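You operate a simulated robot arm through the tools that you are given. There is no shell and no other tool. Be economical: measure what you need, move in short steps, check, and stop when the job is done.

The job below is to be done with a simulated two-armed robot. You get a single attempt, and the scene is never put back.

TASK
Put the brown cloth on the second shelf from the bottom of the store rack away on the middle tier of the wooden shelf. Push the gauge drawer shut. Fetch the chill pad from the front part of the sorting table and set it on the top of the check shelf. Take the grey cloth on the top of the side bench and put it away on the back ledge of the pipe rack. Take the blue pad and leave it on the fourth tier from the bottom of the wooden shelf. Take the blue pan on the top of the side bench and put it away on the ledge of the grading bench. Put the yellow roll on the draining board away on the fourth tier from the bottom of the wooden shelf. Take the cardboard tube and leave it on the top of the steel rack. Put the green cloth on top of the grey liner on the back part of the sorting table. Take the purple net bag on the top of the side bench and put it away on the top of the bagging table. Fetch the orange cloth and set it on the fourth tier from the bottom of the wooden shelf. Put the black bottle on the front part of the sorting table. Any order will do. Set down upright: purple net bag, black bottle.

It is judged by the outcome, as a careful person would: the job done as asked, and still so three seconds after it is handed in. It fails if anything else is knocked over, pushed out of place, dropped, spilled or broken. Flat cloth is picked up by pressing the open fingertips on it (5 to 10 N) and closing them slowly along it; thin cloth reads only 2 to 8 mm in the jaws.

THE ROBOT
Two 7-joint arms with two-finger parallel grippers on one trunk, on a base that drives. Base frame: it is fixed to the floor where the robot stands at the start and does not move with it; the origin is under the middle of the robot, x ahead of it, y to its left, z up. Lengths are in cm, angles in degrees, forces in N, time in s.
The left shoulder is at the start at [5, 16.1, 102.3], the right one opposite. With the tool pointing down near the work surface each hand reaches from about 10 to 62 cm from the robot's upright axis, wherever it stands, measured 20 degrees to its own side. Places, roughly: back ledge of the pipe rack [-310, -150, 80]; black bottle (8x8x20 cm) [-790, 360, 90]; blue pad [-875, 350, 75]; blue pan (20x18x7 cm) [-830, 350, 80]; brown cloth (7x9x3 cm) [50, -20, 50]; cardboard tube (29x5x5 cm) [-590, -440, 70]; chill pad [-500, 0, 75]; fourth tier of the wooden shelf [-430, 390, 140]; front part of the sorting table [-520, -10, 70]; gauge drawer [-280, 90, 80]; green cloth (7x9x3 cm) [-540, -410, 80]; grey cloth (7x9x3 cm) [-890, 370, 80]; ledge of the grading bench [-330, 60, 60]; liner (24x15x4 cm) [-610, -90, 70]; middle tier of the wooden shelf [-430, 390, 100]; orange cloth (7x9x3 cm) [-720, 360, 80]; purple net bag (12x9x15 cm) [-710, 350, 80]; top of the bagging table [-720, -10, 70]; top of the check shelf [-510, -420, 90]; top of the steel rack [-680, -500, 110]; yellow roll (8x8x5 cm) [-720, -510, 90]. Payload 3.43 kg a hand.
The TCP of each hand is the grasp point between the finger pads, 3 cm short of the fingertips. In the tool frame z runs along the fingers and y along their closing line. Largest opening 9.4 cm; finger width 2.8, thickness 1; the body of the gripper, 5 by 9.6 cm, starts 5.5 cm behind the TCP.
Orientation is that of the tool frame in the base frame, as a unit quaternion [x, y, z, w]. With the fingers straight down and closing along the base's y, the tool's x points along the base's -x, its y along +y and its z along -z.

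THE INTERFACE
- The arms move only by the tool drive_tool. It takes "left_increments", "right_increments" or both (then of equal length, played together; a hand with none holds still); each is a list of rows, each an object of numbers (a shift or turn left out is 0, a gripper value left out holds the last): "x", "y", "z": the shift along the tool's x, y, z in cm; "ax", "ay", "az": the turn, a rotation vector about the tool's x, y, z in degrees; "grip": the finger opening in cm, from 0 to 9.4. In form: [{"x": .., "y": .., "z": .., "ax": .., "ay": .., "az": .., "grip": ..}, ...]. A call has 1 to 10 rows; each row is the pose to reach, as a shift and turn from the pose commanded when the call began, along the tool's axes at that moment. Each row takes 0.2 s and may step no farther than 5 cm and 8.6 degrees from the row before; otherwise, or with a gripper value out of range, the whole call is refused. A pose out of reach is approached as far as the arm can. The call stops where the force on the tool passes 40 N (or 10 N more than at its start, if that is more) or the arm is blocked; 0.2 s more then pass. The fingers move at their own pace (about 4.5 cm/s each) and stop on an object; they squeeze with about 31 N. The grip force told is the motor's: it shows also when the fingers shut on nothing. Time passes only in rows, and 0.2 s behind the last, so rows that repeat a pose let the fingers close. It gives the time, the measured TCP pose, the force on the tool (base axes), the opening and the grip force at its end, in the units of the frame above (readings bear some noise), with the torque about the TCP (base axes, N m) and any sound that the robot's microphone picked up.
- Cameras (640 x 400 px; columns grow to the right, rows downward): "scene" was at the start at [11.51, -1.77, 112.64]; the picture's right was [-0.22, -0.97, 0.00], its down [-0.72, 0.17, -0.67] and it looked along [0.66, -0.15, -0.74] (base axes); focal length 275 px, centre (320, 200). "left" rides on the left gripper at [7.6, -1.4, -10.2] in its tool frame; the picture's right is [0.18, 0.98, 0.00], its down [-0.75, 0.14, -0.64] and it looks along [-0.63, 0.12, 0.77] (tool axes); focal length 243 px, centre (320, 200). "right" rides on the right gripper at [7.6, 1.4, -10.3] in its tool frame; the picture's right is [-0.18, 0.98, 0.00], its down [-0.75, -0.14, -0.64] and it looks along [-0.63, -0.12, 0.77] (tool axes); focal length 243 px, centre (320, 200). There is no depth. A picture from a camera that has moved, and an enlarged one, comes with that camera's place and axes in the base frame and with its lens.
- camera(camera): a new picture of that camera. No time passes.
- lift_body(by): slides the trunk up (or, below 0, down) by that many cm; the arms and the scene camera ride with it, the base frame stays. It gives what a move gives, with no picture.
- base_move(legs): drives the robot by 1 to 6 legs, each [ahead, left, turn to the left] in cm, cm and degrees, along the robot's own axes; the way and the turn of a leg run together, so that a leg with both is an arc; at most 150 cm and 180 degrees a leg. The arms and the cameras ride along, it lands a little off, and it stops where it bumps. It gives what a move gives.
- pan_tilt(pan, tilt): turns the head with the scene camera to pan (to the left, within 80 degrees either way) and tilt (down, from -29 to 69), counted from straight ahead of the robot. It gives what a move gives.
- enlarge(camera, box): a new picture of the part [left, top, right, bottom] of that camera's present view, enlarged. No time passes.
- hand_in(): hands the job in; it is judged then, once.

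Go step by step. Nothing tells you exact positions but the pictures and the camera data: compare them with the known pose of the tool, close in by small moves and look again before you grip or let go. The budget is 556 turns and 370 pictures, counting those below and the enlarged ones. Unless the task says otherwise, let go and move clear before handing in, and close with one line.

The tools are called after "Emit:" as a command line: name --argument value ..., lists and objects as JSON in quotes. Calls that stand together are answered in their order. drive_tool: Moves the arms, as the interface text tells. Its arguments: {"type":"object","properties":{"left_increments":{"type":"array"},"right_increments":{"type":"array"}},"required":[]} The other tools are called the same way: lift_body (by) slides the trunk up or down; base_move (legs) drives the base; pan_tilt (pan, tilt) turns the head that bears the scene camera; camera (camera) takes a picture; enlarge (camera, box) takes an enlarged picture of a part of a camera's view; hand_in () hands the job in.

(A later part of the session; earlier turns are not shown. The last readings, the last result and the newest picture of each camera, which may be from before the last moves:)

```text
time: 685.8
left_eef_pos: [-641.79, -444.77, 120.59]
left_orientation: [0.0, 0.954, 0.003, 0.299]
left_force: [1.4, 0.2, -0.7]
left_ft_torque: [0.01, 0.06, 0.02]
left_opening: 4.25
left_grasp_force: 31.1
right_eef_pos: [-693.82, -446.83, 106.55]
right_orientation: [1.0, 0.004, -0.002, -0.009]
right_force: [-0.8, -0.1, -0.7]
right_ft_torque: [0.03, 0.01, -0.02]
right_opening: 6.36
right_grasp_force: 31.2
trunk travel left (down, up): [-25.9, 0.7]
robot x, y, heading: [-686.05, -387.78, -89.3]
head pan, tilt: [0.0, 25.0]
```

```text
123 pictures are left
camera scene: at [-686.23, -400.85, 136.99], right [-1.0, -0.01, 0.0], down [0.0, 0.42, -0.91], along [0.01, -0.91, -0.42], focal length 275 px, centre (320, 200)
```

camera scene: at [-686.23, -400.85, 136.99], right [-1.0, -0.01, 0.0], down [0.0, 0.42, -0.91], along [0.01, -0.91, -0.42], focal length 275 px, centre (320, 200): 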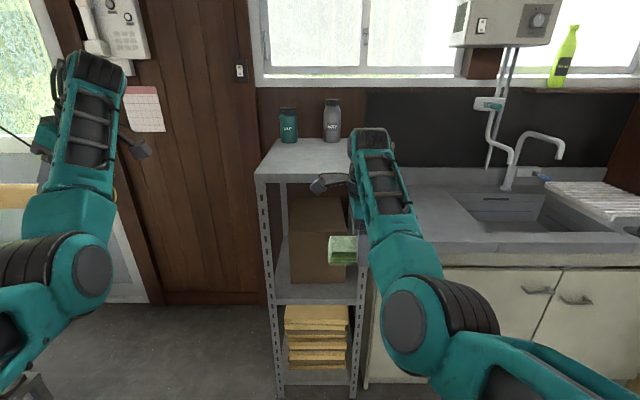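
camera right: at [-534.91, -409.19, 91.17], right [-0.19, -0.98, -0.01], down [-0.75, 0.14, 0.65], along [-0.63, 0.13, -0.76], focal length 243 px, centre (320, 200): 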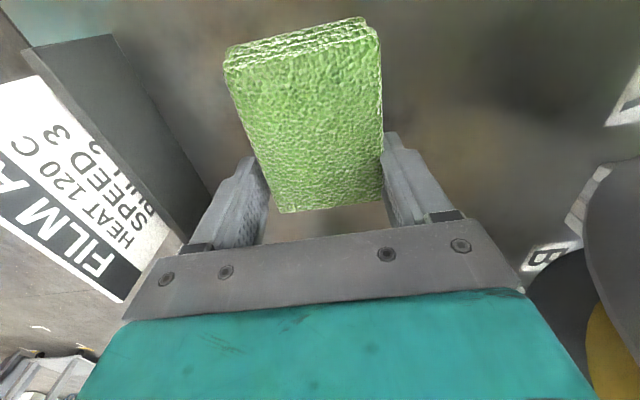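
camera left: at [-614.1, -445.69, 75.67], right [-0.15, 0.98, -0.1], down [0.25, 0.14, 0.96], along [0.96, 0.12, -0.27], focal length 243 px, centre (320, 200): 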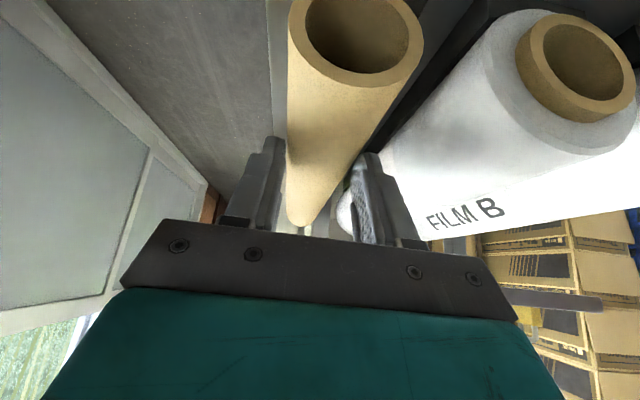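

The rack top is z≈109.5, x≈-699..-667, y≈-478..-525, with two bottles at its back. I'll turn the hand to point forward so the tube goes in lengthwise, keeping my elbow out of the way.

Emit:
drive_tool --left_increments '[{"ax": 4.88, "az": 6.96}, {"ax": 9.76, "az": 13.9}, {"ax": 14.6, "az": 20.9}, {"ax": 19.5, "az": 27.8}, {"ax": 24.4, "az": 34.8}, {"ax": 29.3, "az": 41.8}, {"ax": 34.2, "az": 48.7}, {"ax": 39, "az": 55.7}, {"ax": 43.9, "az": 62.6}, {"ax": 48.8, "az": 69.6}]'

Emit:
drive_tool --left_increments '[{"y": -4, "ax": 1.4, "az": 2}, {"y": -8.5, "ax": 2.9, "az": 4}, {"y": -13, "ax": 2.9, "az": 4}, {"y": -17.5, "ax": 2.9, "az": 4}, {"y": -22, "ax": 2.9, "az": 4}, {"y": -25, "ax": 2.9, "az": 4}]'

Emit:
camera --camera "scene"

```text
time: 688.0
left_eef_pos: [-641.83, -444.81, 120.57]
left_orientation: [0.646, 0.703, -0.204, 0.217]
left_force: [0.5, -0.6, -0.5]
left_ft_torque: [0.06, 0.0, -0.04]
left_opening: 4.29
left_grasp_force: 31.0
right_eef_pos: [-693.86, -446.89, 106.57]
right_orientation: [1.0, 0.004, -0.002, -0.008]
right_force: [-0.1, 0.2, -1.1]
right_ft_torque: [-0.02, -0.01, -0.03]
right_opening: 6.37
right_grasp_force: 31.2
trunk travel left (down, up): [-25.9, 0.7]
robot x, y, heading: [-686.33, -387.39, -89.5]
head pan, tilt: [0.0, 25.0]
```

```text
time: 689.4
left_eef_pos: [-666.62, -446.98, 120.75]
left_orientation: [0.673, 0.677, -0.213, 0.21]
left_force: [-0.4, 0.4, -0.8]
left_ft_torque: [0.07, -0.01, -0.01]
left_opening: 4.27
left_grasp_force: 30.7
right_eef_pos: [-693.99, -446.73, 106.45]
right_orientation: [1.0, 0.004, -0.002, -0.009]
right_force: [-1.1, -0.4, -0.5]
right_ft_torque: [0.03, 0.01, 0.02]
right_opening: 6.39
right_grasp_force: 31.5
trunk travel left (down, up): [-25.9, 0.7]
robot x, y, heading: [-685.99, -387.63, -89.3]
head pan, tilt: [0.0, 25.0]
```

```text
122 pictures are left
camera scene: at [-686.29, -400.85, 136.99], right [-1.0, -0.01, 0.0], down [0.0, 0.42, -0.91], along [0.01, -0.91, -0.42], focal length 275 px, centre (320, 200)
```

scene: 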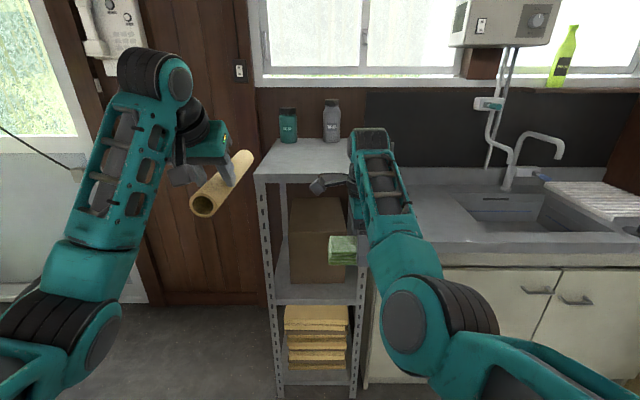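

The tube now points forward. I'll move the right hand (with the cloth) farther right, then drive so the tube comes over the rack's top.

Emit:
drive_tool --right_increments '[{"x": -4.5}, {"x": -9}, {"x": -14}]'

Emit:
base_move --legs '[[0, -12.5, -0.6], [30, 0, 0]]'

Emit:
camera --camera "scene"

Emit:
camera --camera "left"

```text
time: 690.2
left_eef_pos: [-666.66, -446.89, 120.73]
left_orientation: [0.673, 0.677, -0.213, 0.21]
left_force: [-0.2, 0.1, -0.6]
left_ft_torque: [0.09, 0.0, 0.04]
left_opening: 4.29
left_grasp_force: 31.4
right_eef_pos: [-707.94, -447.0, 106.8]
right_orientation: [1.0, 0.004, -0.002, -0.009]
right_force: [0.2, -0.4, -0.5]
right_ft_torque: [0.02, -0.02, -0.02]
right_opening: 6.4
right_grasp_force: 31.1
trunk travel left (down, up): [-25.9, 0.7]
robot x, y, heading: [-686.36, -387.64, -89.4]
head pan, tilt: [0.0, 25.0]
```

```text
time: 693.1
left_eef_pos: [-679.83, -477.03, 120.67]
left_orientation: [0.677, 0.673, -0.214, 0.207]
left_force: [-0.7, -1.4, 0.1]
left_ft_torque: [0.05, 0.05, -0.02]
left_opening: 4.26
left_grasp_force: 31.5
right_eef_pos: [-721.12, -476.57, 106.62]
right_orientation: [1.0, -0.001, -0.001, -0.009]
right_force: [0.2, 0.7, 0.0]
right_ft_torque: [0.01, 0.03, 0.02]
right_opening: 6.41
right_grasp_force: 31.0
trunk travel left (down, up): [-25.9, 0.7]
robot x, y, heading: [-698.82, -417.35, -89.8]
head pan, tilt: [0.0, 25.0]
```

```text
121 pictures are left
camera scene: at [-699.02, -430.74, 136.98], right [-1.0, 0.0, 0.0], down [0.0, 0.42, -0.91], along [0.0, -0.91, -0.42], focal length 275 px, centre (320, 200)
```

scene: 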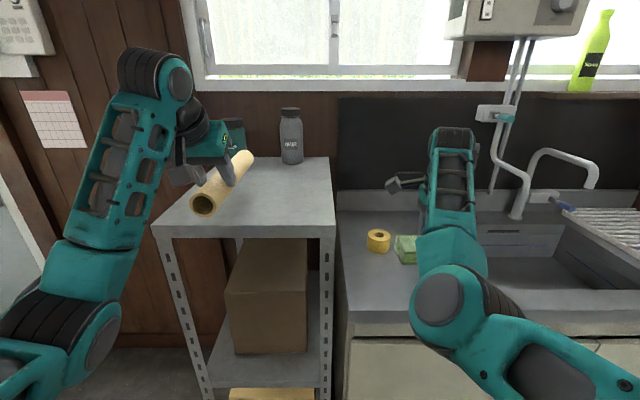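

```text
120 pictures are left
camera left: at [-681.08, -464.96, 124.83], right [0.98, 0.14, -0.11], down [0.15, -0.26, 0.96], along [0.11, -0.96, -0.27], focal length 243 px, centre (320, 200)
```

left: 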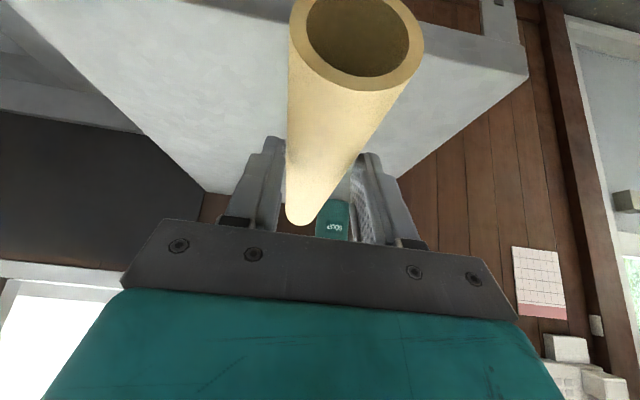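

The way is clear: yellow roll seen on the draining board too. I'll go forward 11 cm and lower the tube.

Emit:
base_move --legs '[[11, 0, 0]]'

Emit:
drive_tool --left_increments '[{"x": 1, "z": 1.5}, {"x": 2, "z": 2.9}, {"x": 2.9, "z": 4.1}]'

Emit:
enlarge --camera "scene" --box '[100, 100, 360, 300]'

Emit:
camera --camera "left"

```text
time: 694.3
left_eef_pos: [-679.74, -488.03, 120.63]
left_orientation: [0.677, 0.672, -0.214, 0.208]
left_force: [-0.7, 0.2, -0.7]
left_ft_torque: [0.04, 0.03, -0.01]
left_opening: 4.26
left_grasp_force: 30.9
right_eef_pos: [-721.25, -487.65, 106.65]
right_orientation: [1.0, 0.0, -0.002, -0.01]
right_force: [0.3, 0.2, -0.8]
right_ft_torque: [0.01, 0.06, 0.0]
right_opening: 6.39
right_grasp_force: 31.0
trunk travel left (down, up): [-25.9, 0.7]
robot x, y, heading: [-698.47, -428.42, -90.0]
head pan, tilt: [0.0, 25.0]
```

```text
time: 695.1
left_eef_pos: [-679.79, -487.87, 115.65]
left_orientation: [0.677, 0.672, -0.214, 0.209]
left_force: [0.0, 0.2, -0.2]
left_ft_torque: [0.0, 0.0, 0.02]
left_opening: 4.25
left_grasp_force: 30.9
right_eef_pos: [-721.16, -487.55, 106.68]
right_orientation: [1.0, -0.001, -0.002, -0.008]
right_force: [-0.9, -0.2, 0.4]
right_ft_torque: [0.0, 0.01, 0.02]
right_opening: 6.37
right_grasp_force: 31.1
trunk travel left (down, up): [-25.9, 0.7]
robot x, y, heading: [-698.71, -428.26, -90.3]
head pan, tilt: [0.0, 25.0]
```

```text
2.00 times, centred on (230, 200) of scene
camera zoom: at [-699.02, -441.6, 136.99], right [-1.0, 0.0, 0.0], down [0.0, 0.42, -0.91], along [0.0, -0.91, -0.42], focal length 549 px, centre (500, 200)
```

zoom: 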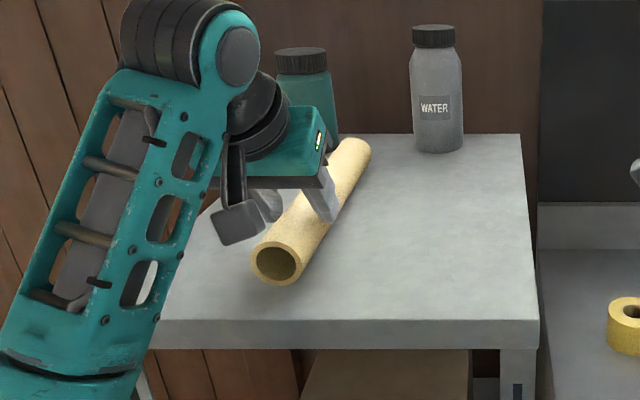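

```text
118 pictures are left
camera left: at [-681.08, -475.77, 119.86], right [0.98, 0.14, -0.11], down [0.15, -0.25, 0.96], along [0.11, -0.96, -0.27], focal length 243 px, centre (320, 200)
```

left: 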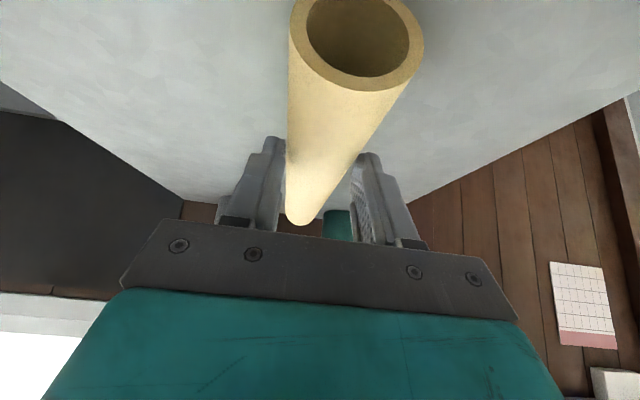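

Emit:
drive_tool --left_increments '[{"x": 0.3, "z": 0.4}, {"x": 0.6, "z": 0.8}]'

Emit:
drive_tool --left_increments '[{"x": 0.2, "z": 0.3}, {"x": 0.35, "z": 0.5}]'

Emit:
drive_tool --left_increments '[{"x": 0.2, "z": 0.3}, {"x": 0.35, "z": 0.5}]'

Emit:
enlarge --camera "scene" --box '[100, 100, 360, 300]'

```text
time: 695.7
left_eef_pos: [-679.77, -487.82, 115.47]
left_orientation: [0.674, 0.672, -0.22, 0.213]
left_force: [2.5, -7.0, 30.0]
left_ft_torque: [-0.13, -0.16, 0.07]
left_opening: 4.28
left_grasp_force: 31.3
right_eef_pos: [-721.06, -487.31, 106.73]
right_orientation: [1.0, -0.001, -0.001, -0.008]
right_force: [0.8, -0.3, -0.6]
right_ft_torque: [0.01, -0.01, -0.04]
right_opening: 6.36
right_grasp_force: 31.2
trunk travel left (down, up): [-25.9, 0.7]
robot x, y, heading: [-698.7, -428.51, -90.2]
head pan, tilt: [0.0, 25.0]
```

```text
time: 696.3
left_eef_pos: [-679.85, -487.66, 114.96]
left_orientation: [0.674, 0.671, -0.221, 0.213]
left_force: [6.1, -3.6, 36.0]
left_ft_torque: [-0.31, -0.25, 0.23]
left_opening: 4.28
left_grasp_force: 30.9
right_eef_pos: [-721.24, -487.24, 106.8]
right_orientation: [1.0, -0.002, -0.002, -0.006]
right_force: [0.1, -0.1, 0.3]
right_ft_torque: [0.0, 0.02, 0.05]
right_opening: 6.38
right_grasp_force: 30.7
trunk travel left (down, up): [-25.9, 0.7]
robot x, y, heading: [-698.62, -428.34, -89.9]
head pan, tilt: [0.0, 25.0]
```

```text
time: 696.9
left_eef_pos: [-679.94, -487.71, 114.33]
left_orientation: [0.675, 0.67, -0.222, 0.214]
left_force: [4.4, 0.9, 36.2]
left_ft_torque: [-0.35, -0.17, 0.41]
left_opening: 4.29
left_grasp_force: 30.9
right_eef_pos: [-721.15, -487.23, 106.81]
right_orientation: [1.0, -0.001, -0.002, -0.007]
right_force: [0.3, 0.5, -0.1]
right_ft_torque: [0.0, 0.01, -0.01]
right_opening: 6.37
right_grasp_force: 31.2
trunk travel left (down, up): [-25.9, 0.7]
robot x, y, heading: [-698.95, -428.41, -89.9]
head pan, tilt: [0.0, 25.0]
```

```text
2.00 times, centred on (230, 200) of scene
camera zoom: at [-699.08, -441.2, 137.05], right [-1.0, 0.0, 0.0], down [0.0, 0.42, -0.91], along [0.0, -0.91, -0.42], focal length 549 px, centre (500, 200)
```

zoom: 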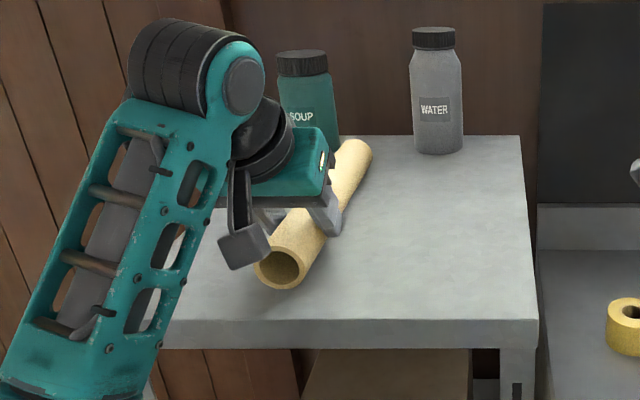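

The tube rests on the rack top. I'll relieve, open moderately, and rise.

Emit:
drive_tool --left_increments '[{"x": -0.6, "z": -0.8}, {"x": -0.6, "z": -0.8}, {"x": -0.6, "z": -0.8, "grip": 5}, {"x": -0.6, "z": -0.8, "grip": 6}, {"x": -0.6, "z": -0.8, "grip": 6.5}, {"x": -0.6, "z": -0.8, "grip": 6.5}]'

Emit:
camera --camera "left"

Emit:
drive_tool --left_increments '[{"x": -1.5, "z": -2.2}, {"x": -4, "z": -5.8}, {"x": -5.5, "z": -8}]'

Emit:
enlarge --camera "scene" --box '[100, 60, 420, 300]'

```text
time: 698.3
left_eef_pos: [-679.84, -487.93, 114.48]
left_orientation: [0.677, 0.673, -0.214, 0.208]
left_force: [-1.0, 0.8, 0.1]
left_ft_torque: [-0.01, -0.02, -0.02]
left_opening: 6.5
left_grasp_force: 0.0
right_eef_pos: [-721.22, -487.48, 106.63]
right_orientation: [1.0, 0.0, -0.003, -0.008]
right_force: [-0.1, 0.5, -0.1]
right_ft_torque: [-0.02, -0.01, -0.01]
right_opening: 6.41
right_grasp_force: 31.2
trunk travel left (down, up): [-25.9, 0.7]
robot x, y, heading: [-698.58, -428.41, -90.1]
head pan, tilt: [0.0, 25.0]
```

```text
116 pictures are left
camera left: at [-681.12, -475.79, 118.57], right [0.98, 0.14, -0.11], down [0.15, -0.25, 0.96], along [0.11, -0.96, -0.27], focal length 243 px, centre (320, 200)
```

left: 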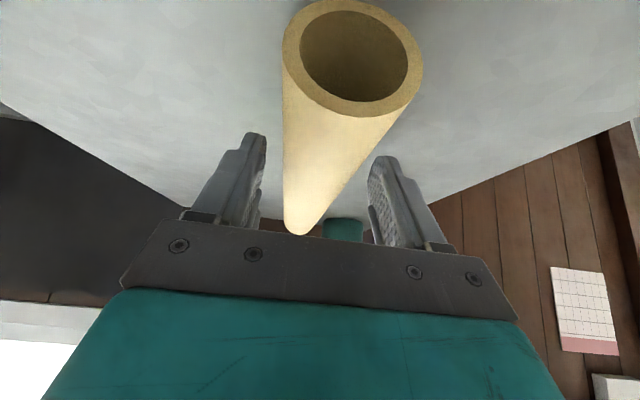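

```text
time: 699.1
left_eef_pos: [-679.8, -487.83, 124.22]
left_orientation: [0.677, 0.673, -0.213, 0.208]
left_force: [-1.1, -0.2, -0.6]
left_ft_torque: [0.01, -0.01, -0.01]
left_opening: 6.49
left_grasp_force: 0.0
right_eef_pos: [-721.17, -487.39, 106.7]
right_orientation: [1.0, -0.001, -0.002, -0.008]
right_force: [-0.2, 0.0, -0.7]
right_ft_torque: [0.01, 0.03, -0.04]
right_opening: 6.36
right_grasp_force: 30.9
trunk travel left (down, up): [-25.9, 0.7]
robot x, y, heading: [-698.72, -428.19, -90.1]
head pan, tilt: [0.0, 25.0]
```

```text
1.67 times, centred on (260, 180) of scene
camera zoom: at [-699.04, -441.57, 136.99], right [-1.0, 0.0, 0.0], down [0.0, 0.42, -0.91], along [0.0, -0.91, -0.42], focal length 458 px, centre (420, 233)
```

zoom: 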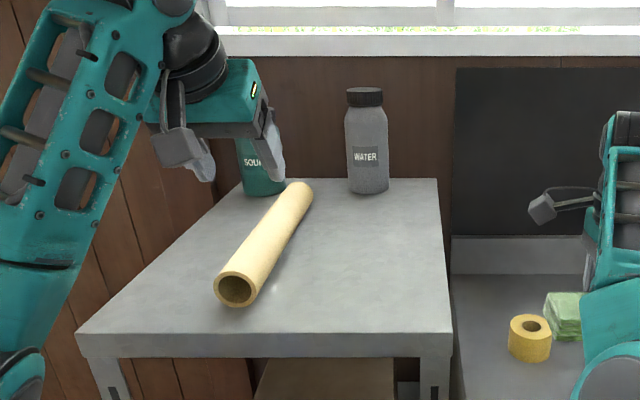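

The tube lies steady on the steel rack. Next the yellow roll at about (-718.5,-507) on the draining board, with the left hand; I'll shift right and look down.

Emit:
drive_tool --right_increments '[{"x": 4}, {"x": 8}]'

Emit:
base_move --legs '[[-14, 0, 0], [0, -37, 0], [18, 0, 0]]'

Emit:
drive_tool --left_increments '[{"x": 1, "z": 4, "grip": 9.3}, {"x": 3, "z": 8, "grip": 9.3}, {"x": 5, "z": 11, "grip": 9.3}]'

Emit:
camera --camera "left"

Emit:
camera --camera "scene"

```text
time: 699.7
left_eef_pos: [-679.73, -487.72, 124.23]
left_orientation: [0.677, 0.672, -0.215, 0.208]
left_force: [-0.6, 1.5, 0.8]
left_ft_torque: [0.0, -0.03, 0.0]
left_opening: 6.5
left_grasp_force: 0.1
right_eef_pos: [-713.11, -487.58, 106.65]
right_orientation: [1.0, -0.002, -0.002, -0.008]
right_force: [0.2, -0.3, 0.7]
right_ft_torque: [-0.01, 0.04, -0.02]
right_opening: 6.38
right_grasp_force: 31.2
trunk travel left (down, up): [-25.9, 0.7]
robot x, y, heading: [-698.88, -428.58, -90.2]
head pan, tilt: [0.0, 25.0]
```

```text
time: 704.1
left_eef_pos: [-717.13, -491.52, 124.17]
left_orientation: [0.679, 0.671, -0.214, 0.208]
left_force: [-0.2, -0.2, 0.4]
left_ft_torque: [-0.02, -0.04, 0.01]
left_opening: 6.49
left_grasp_force: 0.1
right_eef_pos: [-750.5, -491.07, 106.58]
right_orientation: [1.0, -0.005, -0.001, -0.01]
right_force: [-0.1, -0.2, 0.0]
right_ft_torque: [0.03, -0.01, 0.01]
right_opening: 6.37
right_grasp_force: 30.9
trunk travel left (down, up): [-25.9, 0.7]
robot x, y, heading: [-736.05, -431.89, -90.4]
head pan, tilt: [0.0, 25.0]
```

```text
time: 704.9
left_eef_pos: [-717.12, -493.66, 112.36]
left_orientation: [0.679, 0.671, -0.216, 0.208]
left_force: [0.4, 1.2, -0.2]
left_ft_torque: [0.01, -0.02, 0.03]
left_opening: 9.29
left_grasp_force: 0.1
right_eef_pos: [-750.42, -491.11, 106.73]
right_orientation: [1.0, -0.004, -0.002, -0.009]
right_force: [0.3, 0.3, -1.0]
right_ft_torque: [0.0, 0.01, 0.03]
right_opening: 6.39
right_grasp_force: 31.2
trunk travel left (down, up): [-25.9, 0.7]
robot x, y, heading: [-735.89, -432.27, -90.4]
head pan, tilt: [0.0, 25.0]
```

```text
114 pictures are left
camera left: at [-718.31, -481.55, 116.44], right [0.98, 0.14, -0.11], down [0.14, -0.25, 0.96], along [0.1, -0.96, -0.27], focal length 243 px, centre (320, 200)
```

left: 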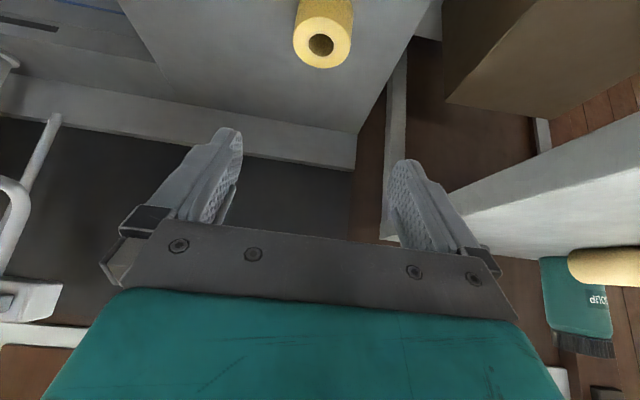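

```text
113 pictures are left
camera scene: at [-736.01, -445.16, 136.99], right [-1.0, 0.01, 0.0], down [0.0, 0.42, -0.91], along [-0.01, -0.91, -0.42], focal length 275 px, centre (320, 200)
```

scene: 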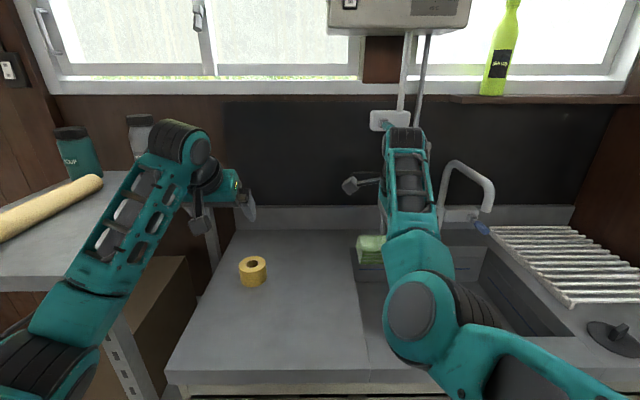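

The roll's centre is about (-718.2,-504.5). I'll bring the left hand down over it in stages.

Emit:
drive_tool --left_increments '[{"x": -1, "y": -0.5, "z": 4}, {"x": -1, "y": -1, "z": 8}, {"x": 0, "y": -1.1, "z": 12}, {"x": 1, "y": -1.1, "z": 16}, {"x": 1.5, "y": -1.1, "z": 19}]'

Emit:
camera --camera "left"

```text
time: 706.1
left_eef_pos: [-718.43, -503.19, 96.01]
left_orientation: [0.68, 0.67, -0.215, 0.207]
left_force: [0.2, -0.9, 0.2]
left_ft_torque: [0.04, -0.01, 0.03]
left_opening: 9.29
left_grasp_force: 0.1
right_eef_pos: [-750.36, -491.05, 106.69]
right_orientation: [1.0, -0.005, -0.002, -0.009]
right_force: [-0.2, 0.5, -0.2]
right_ft_torque: [0.02, -0.03, -0.02]
right_opening: 6.37
right_grasp_force: 31.2
trunk travel left (down, up): [-25.9, 0.7]
robot x, y, heading: [-735.55, -431.69, -90.7]
head pan, tilt: [0.0, 25.0]
```

```text
112 pictures are left
camera left: at [-719.71, -491.14, 99.96], right [0.98, 0.14, -0.11], down [0.14, -0.25, 0.96], along [0.1, -0.96, -0.27], focal length 243 px, centre (320, 200)
```

left: 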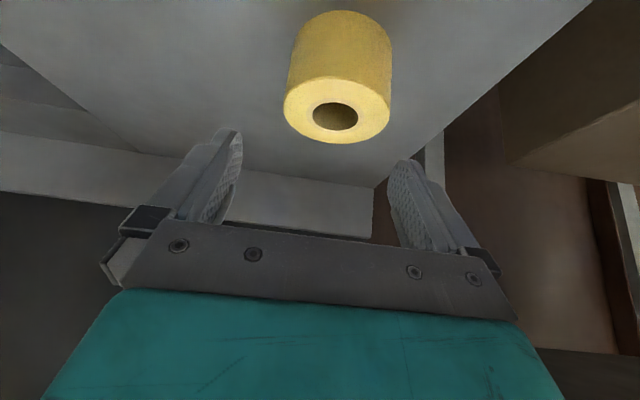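

Emit:
drive_tool --left_increments '[{"x": 1.5, "y": 0.6, "z": 3.3}, {"x": 2.8, "y": 0.6, "z": 6}, {"x": 3.4, "y": 0.6, "z": 7.2}]'

Emit:
camera --camera "left"

```text
time: 706.9
left_eef_pos: [-718.12, -504.47, 88.27]
left_orientation: [0.678, 0.67, -0.218, 0.209]
left_force: [-0.4, 2.3, 4.9]
left_ft_torque: [0.01, -0.24, 0.07]
left_opening: 9.28
left_grasp_force: 0.1
right_eef_pos: [-750.48, -490.9, 106.81]
right_orientation: [1.0, -0.004, -0.002, -0.009]
right_force: [-0.7, -0.4, 0.1]
right_ft_torque: [0.02, 0.03, -0.02]
right_opening: 6.36
right_grasp_force: 31.1
trunk travel left (down, up): [-25.9, 0.7]
robot x, y, heading: [-735.91, -431.89, -90.3]
head pan, tilt: [0.0, 25.0]
```

```text
111 pictures are left
camera left: at [-719.19, -492.23, 92.35], right [0.98, 0.14, -0.11], down [0.14, -0.25, 0.96], along [0.1, -0.96, -0.27], focal length 243 px, centre (320, 200)
```

left: 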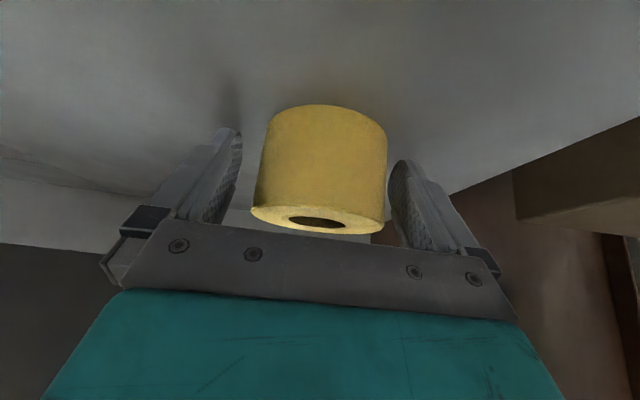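

The tips just touch the board and the roll is between the fingers. I'll close.

Emit:
drive_tool --left_increments '[{"x": -0.15, "z": -0.2, "grip": 8.6}, {"x": -0.15, "z": -0.2, "grip": 8}, {"x": -0.15, "z": -0.2, "grip": 7.4}, {"x": -0.15, "z": -0.2, "grip": 6}, {"x": -0.15, "z": -0.2, "grip": 5}, {"x": -0.15, "z": -0.2, "grip": 5}]'

Emit:
camera --camera "left"

```text
time: 708.3
left_eef_pos: [-718.01, -504.4, 88.31]
left_orientation: [0.679, 0.671, -0.214, 0.208]
left_force: [0.5, 0.4, -0.2]
left_ft_torque: [0.0, 0.03, 0.01]
left_opening: 7.57
left_grasp_force: 31.6
right_eef_pos: [-750.37, -491.09, 106.73]
right_orientation: [1.0, -0.004, -0.002, -0.009]
right_force: [-0.5, -0.4, -1.1]
right_ft_torque: [-0.04, -0.03, -0.01]
right_opening: 6.37
right_grasp_force: 30.6
trunk travel left (down, up): [-25.9, 0.7]
robot x, y, heading: [-735.47, -431.9, -90.3]
head pan, tilt: [0.0, 25.0]
```

```text
110 pictures are left
camera left: at [-719.17, -492.29, 92.44], right [0.98, 0.14, -0.11], down [0.14, -0.26, 0.96], along [0.1, -0.96, -0.27], focal length 243 px, centre (320, 200)
```

left: 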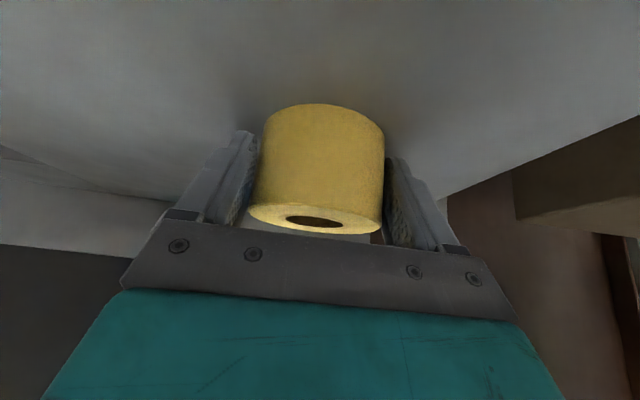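

Gripped. I'll lift it, back off, and recheck the tube and the check tray.

Emit:
drive_tool --left_increments '[{"x": -2, "z": -3}, {"x": -4.5, "z": -6.5}, {"x": -7, "z": -10}, {"x": -9.5, "z": -13.5}, {"x": -12, "z": -17}, {"x": -14.5, "z": -20.4}]'

Emit:
base_move --legs '[[-60, 0, 0.4]]'

Emit:
pan_tilt --pan 20 --tilt 20

Emit:
camera --camera "scene"

```text
time: 709.7
left_eef_pos: [-717.8, -504.85, 113.5]
left_orientation: [0.679, 0.67, -0.216, 0.207]
left_force: [0.2, 0.3, -1.8]
left_ft_torque: [-0.01, 0.0, 0.03]
left_opening: 7.55
left_grasp_force: 31.2
right_eef_pos: [-750.31, -490.92, 106.6]
right_orientation: [1.0, -0.004, -0.002, -0.009]
right_force: [-0.4, -0.6, -0.6]
right_ft_torque: [0.0, -0.01, 0.0]
right_opening: 6.42
right_grasp_force: 31.4
trunk travel left (down, up): [-25.9, 0.7]
robot x, y, heading: [-735.71, -431.9, -90.4]
head pan, tilt: [0.0, 25.0]
```

```text
time: 713.1
left_eef_pos: [-717.1, -444.57, 113.37]
left_orientation: [0.676, 0.674, -0.214, 0.208]
left_force: [0.0, 0.9, -1.8]
left_ft_torque: [0.03, 0.0, -0.01]
left_opening: 7.55
left_grasp_force: 30.8
right_eef_pos: [-749.8, -430.99, 106.7]
right_orientation: [1.0, -0.001, -0.002, -0.008]
right_force: [-0.3, -0.4, -0.6]
right_ft_torque: [-0.02, 0.05, 0.0]
right_opening: 6.37
right_grasp_force: 30.9
trunk travel left (down, up): [-25.9, 0.7]
robot x, y, heading: [-735.56, -371.92, -89.9]
head pan, tilt: [0.0, 25.0]
```

```text
time: 713.9
left_eef_pos: [-717.1, -444.59, 113.45]
left_orientation: [0.676, 0.673, -0.214, 0.208]
left_force: [-0.7, 1.5, -0.8]
left_ft_torque: [0.03, 0.01, -0.01]
left_opening: 7.55
left_grasp_force: 31.1
right_eef_pos: [-749.84, -431.1, 106.76]
right_orientation: [1.0, -0.001, -0.002, -0.009]
right_force: [-0.1, -0.3, -0.7]
right_ft_torque: [-0.04, 0.03, -0.01]
right_opening: 6.37
right_grasp_force: 30.6
trunk travel left (down, up): [-25.9, 0.7]
robot x, y, heading: [-735.56, -371.8, -89.9]
head pan, tilt: [20.0, 20.0]
```

```text
109 pictures are left
camera scene: at [-732.55, -384.57, 137.8], right [-0.94, -0.34, 0.0], down [-0.12, 0.32, -0.94], along [0.32, -0.88, -0.34], focal length 275 px, centre (320, 200)
```

scene: 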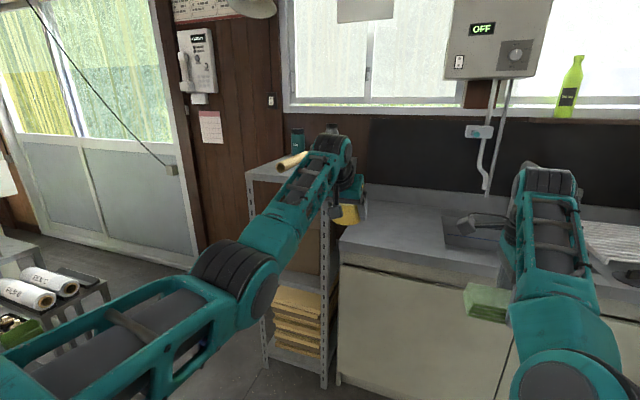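

All is in place there. Now the green cloth goes on the grey liner on the sorting table's back part, which is reached from the west side. I'll back north, turn to face +x and look.

Emit:
base_move --legs '[[-120, 0, 0], [-52, 0, 0], [0, 0, 90]]'

Emit:
pan_tilt --pan 25 --tilt 18

Emit:
camera --camera "scene"

```text
time: 726.5
left_eef_pos: [-664.01, -180.22, 113.43]
left_orientation: [-0.005, 0.954, -0.003, 0.299]
left_force: [0.5, 0.9, -0.8]
left_ft_torque: [0.06, 0.0, 0.02]
left_opening: 7.55
left_grasp_force: 30.8
right_eef_pos: [-677.17, -213.08, 106.78]
right_orientation: [0.702, 0.712, -0.007, -0.005]
right_force: [0.2, 0.9, 0.6]
right_ft_torque: [0.01, 0.0, 0.03]
right_opening: 6.39
right_grasp_force: 30.8
trunk travel left (down, up): [-25.9, 0.7]
robot x, y, heading: [-736.66, -199.46, 1.1]
head pan, tilt: [20.0, 20.0]
```

```text
time: 727.1
left_eef_pos: [-664.14, -180.22, 113.27]
left_orientation: [-0.005, 0.955, -0.002, 0.298]
left_force: [-0.1, -0.7, -0.6]
left_ft_torque: [0.02, 0.01, 0.03]
left_opening: 7.54
left_grasp_force: 30.9
right_eef_pos: [-677.12, -213.09, 106.74]
right_orientation: [0.702, 0.712, -0.007, -0.005]
right_force: [-0.4, 0.1, -0.8]
right_ft_torque: [0.0, 0.0, 0.02]
right_opening: 6.37
right_grasp_force: 31.2
trunk travel left (down, up): [-25.9, 0.7]
robot x, y, heading: [-736.57, -199.69, 0.9]
head pan, tilt: [25.0, 18.0]
```

```text
108 pictures are left
camera scene: at [-724.36, -195.64, 138.12], right [0.44, -0.9, 0.0], down [-0.28, -0.14, -0.95], along [0.86, 0.42, -0.31], focal length 275 px, centre (320, 200)
```

scene: 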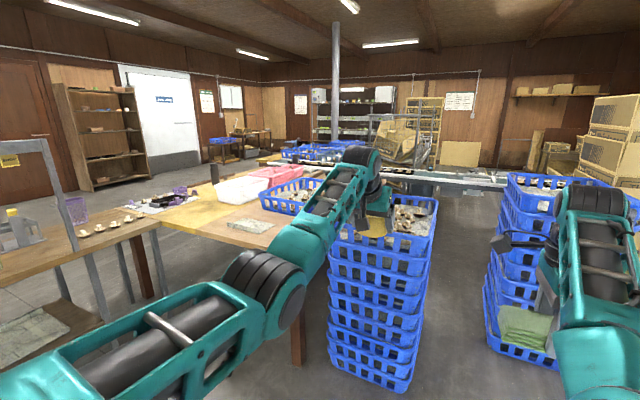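

Emit:
enlarge --camera "scene" --box '[150, 160, 350, 280]'

```text
3.20 times, centred on (250, 220) of scene
camera zoom: at [-724.36, -195.64, 138.12], right [0.44, -0.9, 0.0], down [-0.28, -0.14, -0.95], along [0.86, 0.42, -0.31], focal length 879 px, centre (544, 136)
```

zoom: 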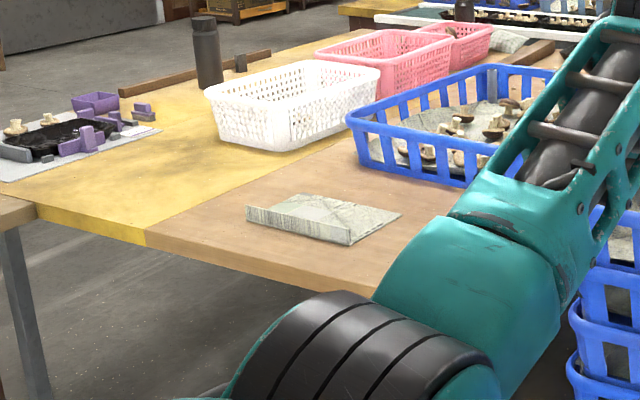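

The liner spans x≈-615..-600, y≈-105..-82, with a raised fold on its near edge; the table's west edge is x≈-629. I'll line up and approach.

Emit:
base_move --legs '[[0, 109, -1.0], [45, 0, 0]]'

Emit:
drive_tool --right_increments '[{"x": 4}, {"x": 7.5}]'

Emit:
pan_tilt --pan 0 --tilt 35

Emit:
camera --camera "scene"

Emit:
camera --camera "right"

```text
time: 730.7
left_eef_pos: [-664.42, -112.96, 113.2]
left_orientation: [0.002, 0.954, -0.005, 0.298]
left_force: [-0.5, -0.1, -1.6]
left_ft_torque: [-0.01, 0.03, -0.01]
left_opening: 7.53
left_grasp_force: 31.5
right_eef_pos: [-677.95, -145.52, 106.56]
right_orientation: [0.707, 0.707, -0.009, -0.006]
right_force: [0.3, 0.3, -0.5]
right_ft_torque: [-0.02, -0.01, -0.01]
right_opening: 6.41
right_grasp_force: 30.9
trunk travel left (down, up): [-25.9, 0.7]
robot x, y, heading: [-737.38, -131.34, 0.1]
head pan, tilt: [25.0, 18.0]
stopped in leg 1: the robot was blocked; the commanded pose is now the measured one
```

```text
time: 731.3
left_eef_pos: [-664.69, -113.13, 113.38]
left_orientation: [0.003, 0.954, -0.005, 0.299]
left_force: [0.4, -0.4, -1.1]
left_ft_torque: [0.03, -0.04, -0.02]
left_opening: 7.52
left_grasp_force: 30.4
right_eef_pos: [-678.17, -138.26, 106.72]
right_orientation: [0.708, 0.706, -0.008, -0.005]
right_force: [-0.4, -0.7, -0.4]
right_ft_torque: [0.03, -0.01, 0.01]
right_opening: 6.37
right_grasp_force: 31.0
trunk travel left (down, up): [-25.9, 0.7]
robot x, y, heading: [-737.35, -131.48, -0.0]
head pan, tilt: [25.0, 18.0]
```

```text
time: 732.2
left_eef_pos: [-664.54, -113.03, 113.27]
left_orientation: [0.001, 0.954, -0.004, 0.299]
left_force: [-0.7, -0.3, -1.8]
left_ft_torque: [0.05, 0.01, 0.01]
left_opening: 7.51
left_grasp_force: 31.4
right_eef_pos: [-678.05, -138.32, 106.56]
right_orientation: [0.707, 0.707, -0.007, -0.005]
right_force: [-0.3, -0.2, 0.5]
right_ft_torque: [-0.04, 0.02, -0.02]
right_opening: 6.39
right_grasp_force: 31.2
trunk travel left (down, up): [-25.9, 0.7]
robot x, y, heading: [-737.5, -131.6, 0.1]
head pan, tilt: [0.0, 35.0]
```

```text
106 pictures are left
camera scene: at [-724.69, -131.46, 135.42], right [0.0, -1.0, 0.0], down [-0.57, 0.0, -0.82], along [0.82, 0.0, -0.57], focal length 275 px, centre (320, 200)
```

scene: 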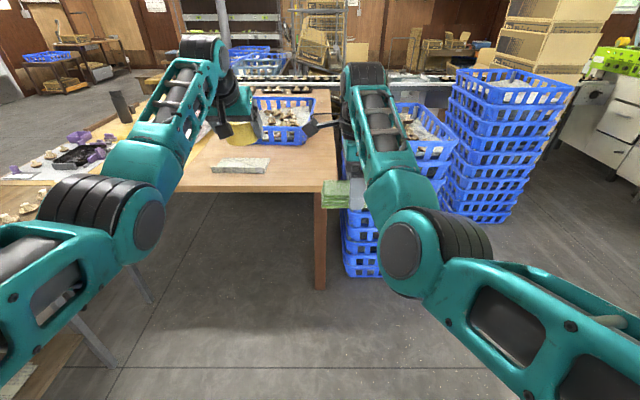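

```text
105 pictures are left
camera right: at [-676.55, -130.61, 116.76], right [0.98, -0.19, -0.02], down [-0.13, -0.75, 0.65], along [-0.13, -0.63, -0.76], focal length 243 px, centre (320, 200)
```

right: 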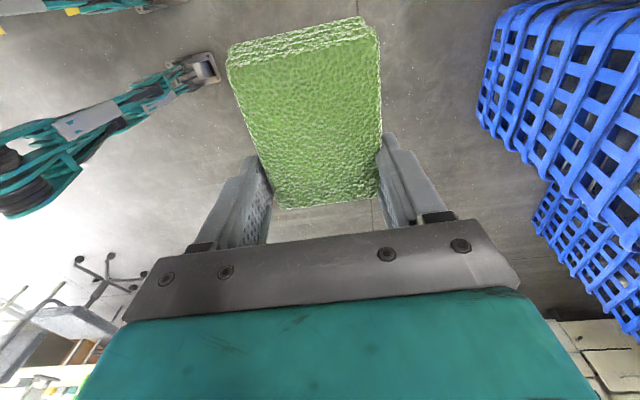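

I was blocked, likely by the cart at my left rear. I'll step away from it, go forward, then strafe; and check the cart.

Emit:
base_move --legs '[[0, -6, 0], [32, 0, 0]]'

Emit:
pan_tilt --pan 80 --tilt 30

Emit:
camera --camera "scene"

```text
time: 734.9
left_eef_pos: [-632.41, -119.31, 113.26]
left_orientation: [0.004, 0.954, -0.005, 0.299]
left_force: [0.1, 0.3, -1.4]
left_ft_torque: [-0.01, 0.01, -0.03]
left_opening: 7.52
left_grasp_force: 31.4
right_eef_pos: [-646.01, -144.41, 106.62]
right_orientation: [0.708, 0.706, -0.008, -0.006]
right_force: [-0.2, -0.8, -0.9]
right_ft_torque: [0.02, 0.02, 0.0]
right_opening: 6.38
right_grasp_force: 30.4
trunk travel left (down, up): [-25.9, 0.7]
robot x, y, heading: [-705.32, -137.21, -0.1]
head pan, tilt: [0.0, 35.0]
```

```text
time: 736.5
left_eef_pos: [-632.41, -119.35, 113.39]
left_orientation: [0.005, 0.954, -0.005, 0.298]
left_force: [0.3, -0.1, -1.5]
left_ft_torque: [-0.01, 0.02, -0.03]
left_opening: 7.52
left_grasp_force: 31.3
right_eef_pos: [-646.05, -144.41, 106.71]
right_orientation: [0.708, 0.706, -0.007, -0.004]
right_force: [0.2, -0.1, -0.7]
right_ft_torque: [0.02, -0.01, 0.0]
right_opening: 6.39
right_grasp_force: 31.4
trunk travel left (down, up): [-25.9, 0.7]
robot x, y, heading: [-705.01, -137.27, -0.1]
head pan, tilt: [80.0, 30.0]
```

```text
104 pictures are left
camera scene: at [-699.85, -128.6, 136.19], right [0.98, -0.17, 0.0], down [-0.09, -0.49, -0.87], along [0.15, 0.85, -0.5], focal length 275 px, centre (320, 200)
```

scene: 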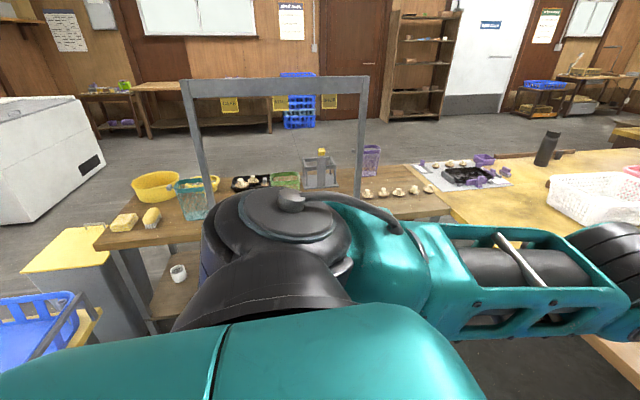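

Nothing is disturbed; the cart's edge is near x≈-748. I'll go forward a little more and then strafe left to the liner.

Emit:
base_move --legs '[[14, 0, 0], [0, 46, 0]]'

Emit:
pan_tilt --pan 0 --tilt 40

Emit:
camera --camera "scene"

Emit:
camera --camera "right"

```text
time: 740.2
left_eef_pos: [-618.54, -72.96, 113.31]
left_orientation: [0.003, 0.954, -0.006, 0.299]
left_force: [0.4, -0.9, -1.3]
left_ft_torque: [0.0, -0.02, -0.02]
left_opening: 7.51
left_grasp_force: 31.2
right_eef_pos: [-632.14, -98.22, 106.6]
right_orientation: [0.707, 0.707, -0.008, -0.004]
right_force: [0.0, 0.3, -0.1]
right_ft_torque: [-0.02, 0.01, 0.01]
right_opening: 6.38
right_grasp_force: 30.6
trunk travel left (down, up): [-25.9, 0.7]
robot x, y, heading: [-691.62, -91.59, 0.1]
head pan, tilt: [80.0, 30.0]
```

```text
time: 741.7
left_eef_pos: [-618.48, -72.84, 113.3]
left_orientation: [0.002, 0.954, -0.004, 0.298]
left_force: [0.9, -0.3, -1.2]
left_ft_torque: [-0.01, 0.0, -0.01]
left_opening: 7.53
left_grasp_force: 30.4
right_eef_pos: [-632.21, -97.98, 106.67]
right_orientation: [0.707, 0.707, -0.008, -0.005]
right_force: [-0.5, 1.4, -0.5]
right_ft_torque: [0.0, -0.01, 0.01]
right_opening: 6.39
right_grasp_force: 31.4
trunk travel left (down, up): [-25.9, 0.7]
robot x, y, heading: [-691.24, -92.0, 0.3]
head pan, tilt: [0.0, 40.0]
```

```text
103 pictures are left
camera scene: at [-679.04, -91.37, 134.66], right [0.0, -1.0, 0.0], down [-0.64, 0.0, -0.77], along [0.77, 0.0, -0.64], focal length 275 px, centre (320, 200)
```

scene: 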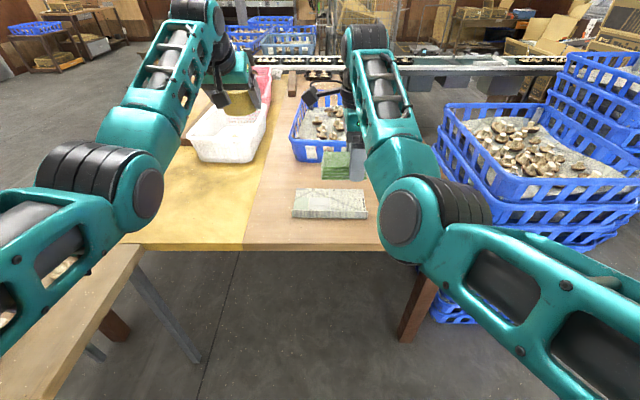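

```text
102 pictures are left
camera right: at [-630.58, -90.42, 116.76], right [0.98, -0.18, -0.02], down [-0.13, -0.75, 0.65], along [-0.13, -0.63, -0.76], focal length 243 px, centre (320, 200)
```

right: 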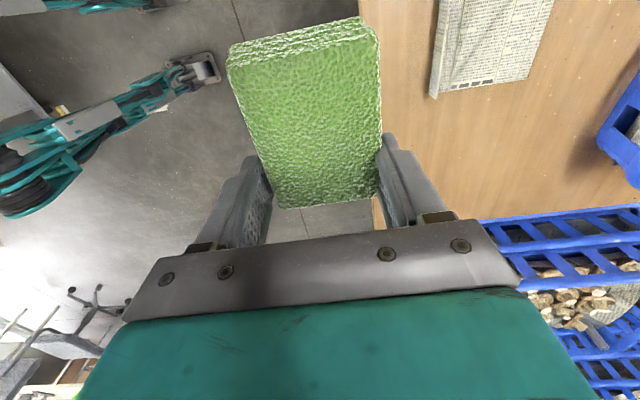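

The liner is a flat pad whose top is at about z≈78, centred (-608.5,-94.4). I'll go forward, lower the trunk, and bring the cloth down.

Emit:
base_move --legs '[[0, 1.4, -0.2], [22.5, 0, 0]]'

Emit:
lift_body --by -9

Emit:
drive_tool --right_increments '[{"z": 4}, {"z": 8}, {"z": 11}]'

Emit:
camera --camera "right"

Emit:
enlarge --camera "scene" --box '[200, 130, 420, 290]'

```text
time: 743.8
left_eef_pos: [-596.05, -71.82, 113.39]
left_orientation: [0.004, 0.954, -0.005, 0.299]
left_force: [-0.3, -0.1, -1.9]
left_ft_torque: [0.0, 0.03, 0.03]
left_opening: 7.55
left_grasp_force: 30.7
right_eef_pos: [-609.68, -97.0, 106.63]
right_orientation: [0.709, 0.705, -0.007, -0.005]
right_force: [0.3, -0.2, -0.6]
right_ft_torque: [-0.02, 0.02, 0.0]
right_opening: 6.41
right_grasp_force: 31.2
trunk travel left (down, up): [-25.9, 0.7]
robot x, y, heading: [-668.72, -90.05, 0.0]
head pan, tilt: [0.0, 40.0]
```

```text
time: 745.0
left_eef_pos: [-596.05, -71.88, 104.33]
left_orientation: [0.003, 0.954, -0.004, 0.299]
left_force: [-0.2, 0.1, -0.9]
left_ft_torque: [0.0, 0.0, -0.01]
left_opening: 7.52
left_grasp_force: 30.8
right_eef_pos: [-609.8, -96.96, 97.73]
right_orientation: [0.709, 0.705, -0.007, -0.005]
right_force: [0.9, 0.3, -0.6]
right_ft_torque: [-0.07, -0.04, -0.01]
right_opening: 6.36
right_grasp_force: 31.6
trunk travel left (down, up): [-16.9, 9.7]
robot x, y, heading: [-668.78, -90.34, -0.1]
head pan, tilt: [0.0, 40.0]
```

```text
time: 745.8
left_eef_pos: [-596.08, -71.86, 104.38]
left_orientation: [0.003, 0.954, -0.004, 0.299]
left_force: [-0.1, -0.1, -1.9]
left_ft_torque: [-0.01, -0.02, 0.0]
left_opening: 7.54
left_grasp_force: 31.3
right_eef_pos: [-609.93, -97.0, 86.6]
right_orientation: [0.709, 0.705, -0.007, -0.005]
right_force: [0.5, -1.0, -0.9]
right_ft_torque: [-0.01, -0.02, 0.01]
right_opening: 6.41
right_grasp_force: 30.8
trunk travel left (down, up): [-16.9, 9.7]
robot x, y, heading: [-668.61, -90.17, 0.0]
head pan, tilt: [0.0, 40.0]
```

```text
101 pictures are left
camera right: at [-608.24, -89.31, 96.65], right [0.98, -0.19, -0.02], down [-0.13, -0.75, 0.65], along [-0.13, -0.63, -0.76], focal length 243 px, centre (320, 200)
```

right: 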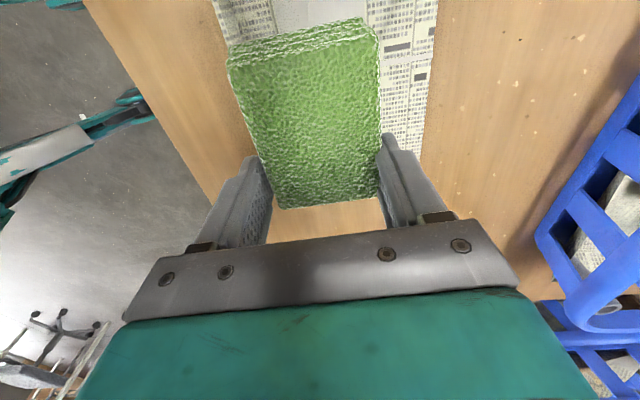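

```text
2.50 times, centred on (310, 210) of scene
camera zoom: at [-656.57, -90.05, 125.66], right [0.0, -1.0, 0.0], down [-0.64, 0.0, -0.77], along [0.77, 0.0, -0.64], focal length 686 px, centre (345, 175)
```

zoom: 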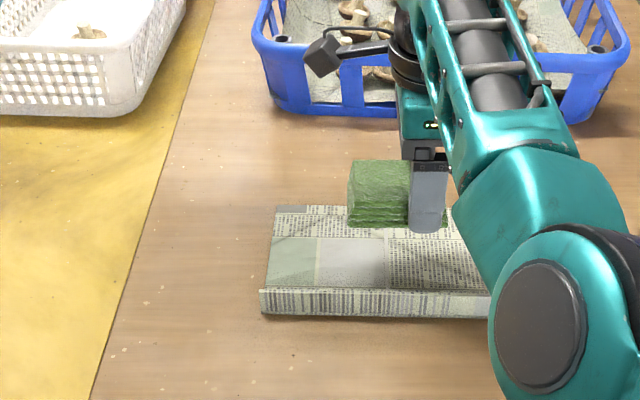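

The liner has a low lip on the near side and a flat inside. I'll go 1.5 cm farther in and lower onto it.

Emit:
drive_tool --right_increments '[{"y": 0.8, "z": 2}, {"y": 1.6, "z": 4.5}, {"y": 1.6, "z": 6.5}]'

Emit:
enlarge --camera "scene" --box '[200, 130, 420, 290]'

```text
time: 746.6
left_eef_pos: [-596.08, -71.87, 104.5]
left_orientation: [0.004, 0.954, -0.005, 0.299]
left_force: [-0.4, -0.1, -1.4]
left_ft_torque: [0.01, -0.01, 0.02]
left_opening: 7.55
left_grasp_force: 30.5
right_eef_pos: [-608.39, -97.14, 80.03]
right_orientation: [0.709, 0.705, -0.008, -0.006]
right_force: [-0.6, -0.4, -1.0]
right_ft_torque: [0.01, 0.0, 0.01]
right_opening: 6.38
right_grasp_force: 31.6
trunk travel left (down, up): [-16.9, 9.7]
robot x, y, heading: [-668.68, -89.88, 0.3]
head pan, tilt: [0.0, 40.0]
```

```text
2.50 times, centred on (310, 210) of scene
camera zoom: at [-656.58, -90.06, 125.66], right [0.0, -1.0, 0.0], down [-0.64, 0.0, -0.77], along [0.77, 0.0, -0.64], focal length 686 px, centre (345, 175)
```

zoom: 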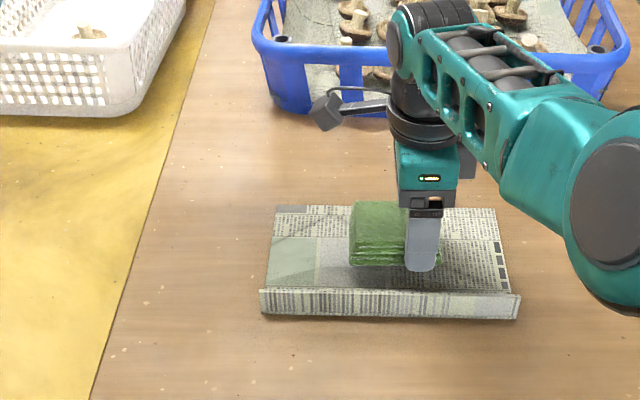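

Emit:
drive_tool --right_increments '[{"z": 0.5}, {"z": 1}]'

Emit:
drive_tool --right_increments '[{"z": 0.5}, {"z": 1}]'

Emit:
enlarge --camera "scene" --box '[200, 130, 420, 290]'

```text
time: 747.2
left_eef_pos: [-596.04, -71.92, 104.37]
left_orientation: [0.004, 0.954, -0.005, 0.298]
left_force: [0.1, 0.7, -1.5]
left_ft_torque: [-0.02, 0.0, 0.03]
left_opening: 7.53
left_grasp_force: 30.8
right_eef_pos: [-608.64, -97.18, 79.27]
right_orientation: [0.709, 0.705, -0.008, -0.006]
right_force: [0.2, 0.8, -0.2]
right_ft_torque: [0.0, 0.01, -0.03]
right_opening: 6.37
right_grasp_force: 31.4
trunk travel left (down, up): [-16.9, 9.7]
robot x, y, heading: [-669.04, -90.01, -0.1]
head pan, tilt: [0.0, 40.0]
```

```text
time: 747.8
left_eef_pos: [-596.02, -71.88, 104.35]
left_orientation: [0.004, 0.954, -0.006, 0.299]
left_force: [-0.2, -0.5, -0.8]
left_ft_torque: [-0.01, 0.03, -0.01]
left_opening: 7.53
left_grasp_force: 30.5
right_eef_pos: [-608.78, -97.17, 78.37]
right_orientation: [0.709, 0.705, -0.008, -0.006]
right_force: [-0.2, -0.3, 0.7]
right_ft_torque: [-0.02, -0.04, -0.02]
right_opening: 6.37
right_grasp_force: 31.4
right hand out of reach, approached as far as the arm can: row 1, 2
trunk travel left (down, up): [-16.9, 9.7]
robot x, y, heading: [-669.13, -90.35, -0.2]
head pan, tilt: [0.0, 40.0]
```

```text
2.50 times, centred on (310, 210) of scene
camera zoom: at [-656.58, -90.05, 125.66], right [0.0, -1.0, 0.0], down [-0.64, 0.0, -0.77], along [0.77, 0.0, -0.64], focal length 686 px, centre (345, 175)
```

zoom: 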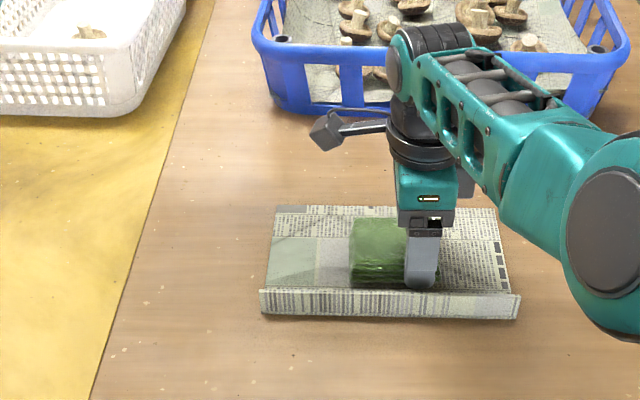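

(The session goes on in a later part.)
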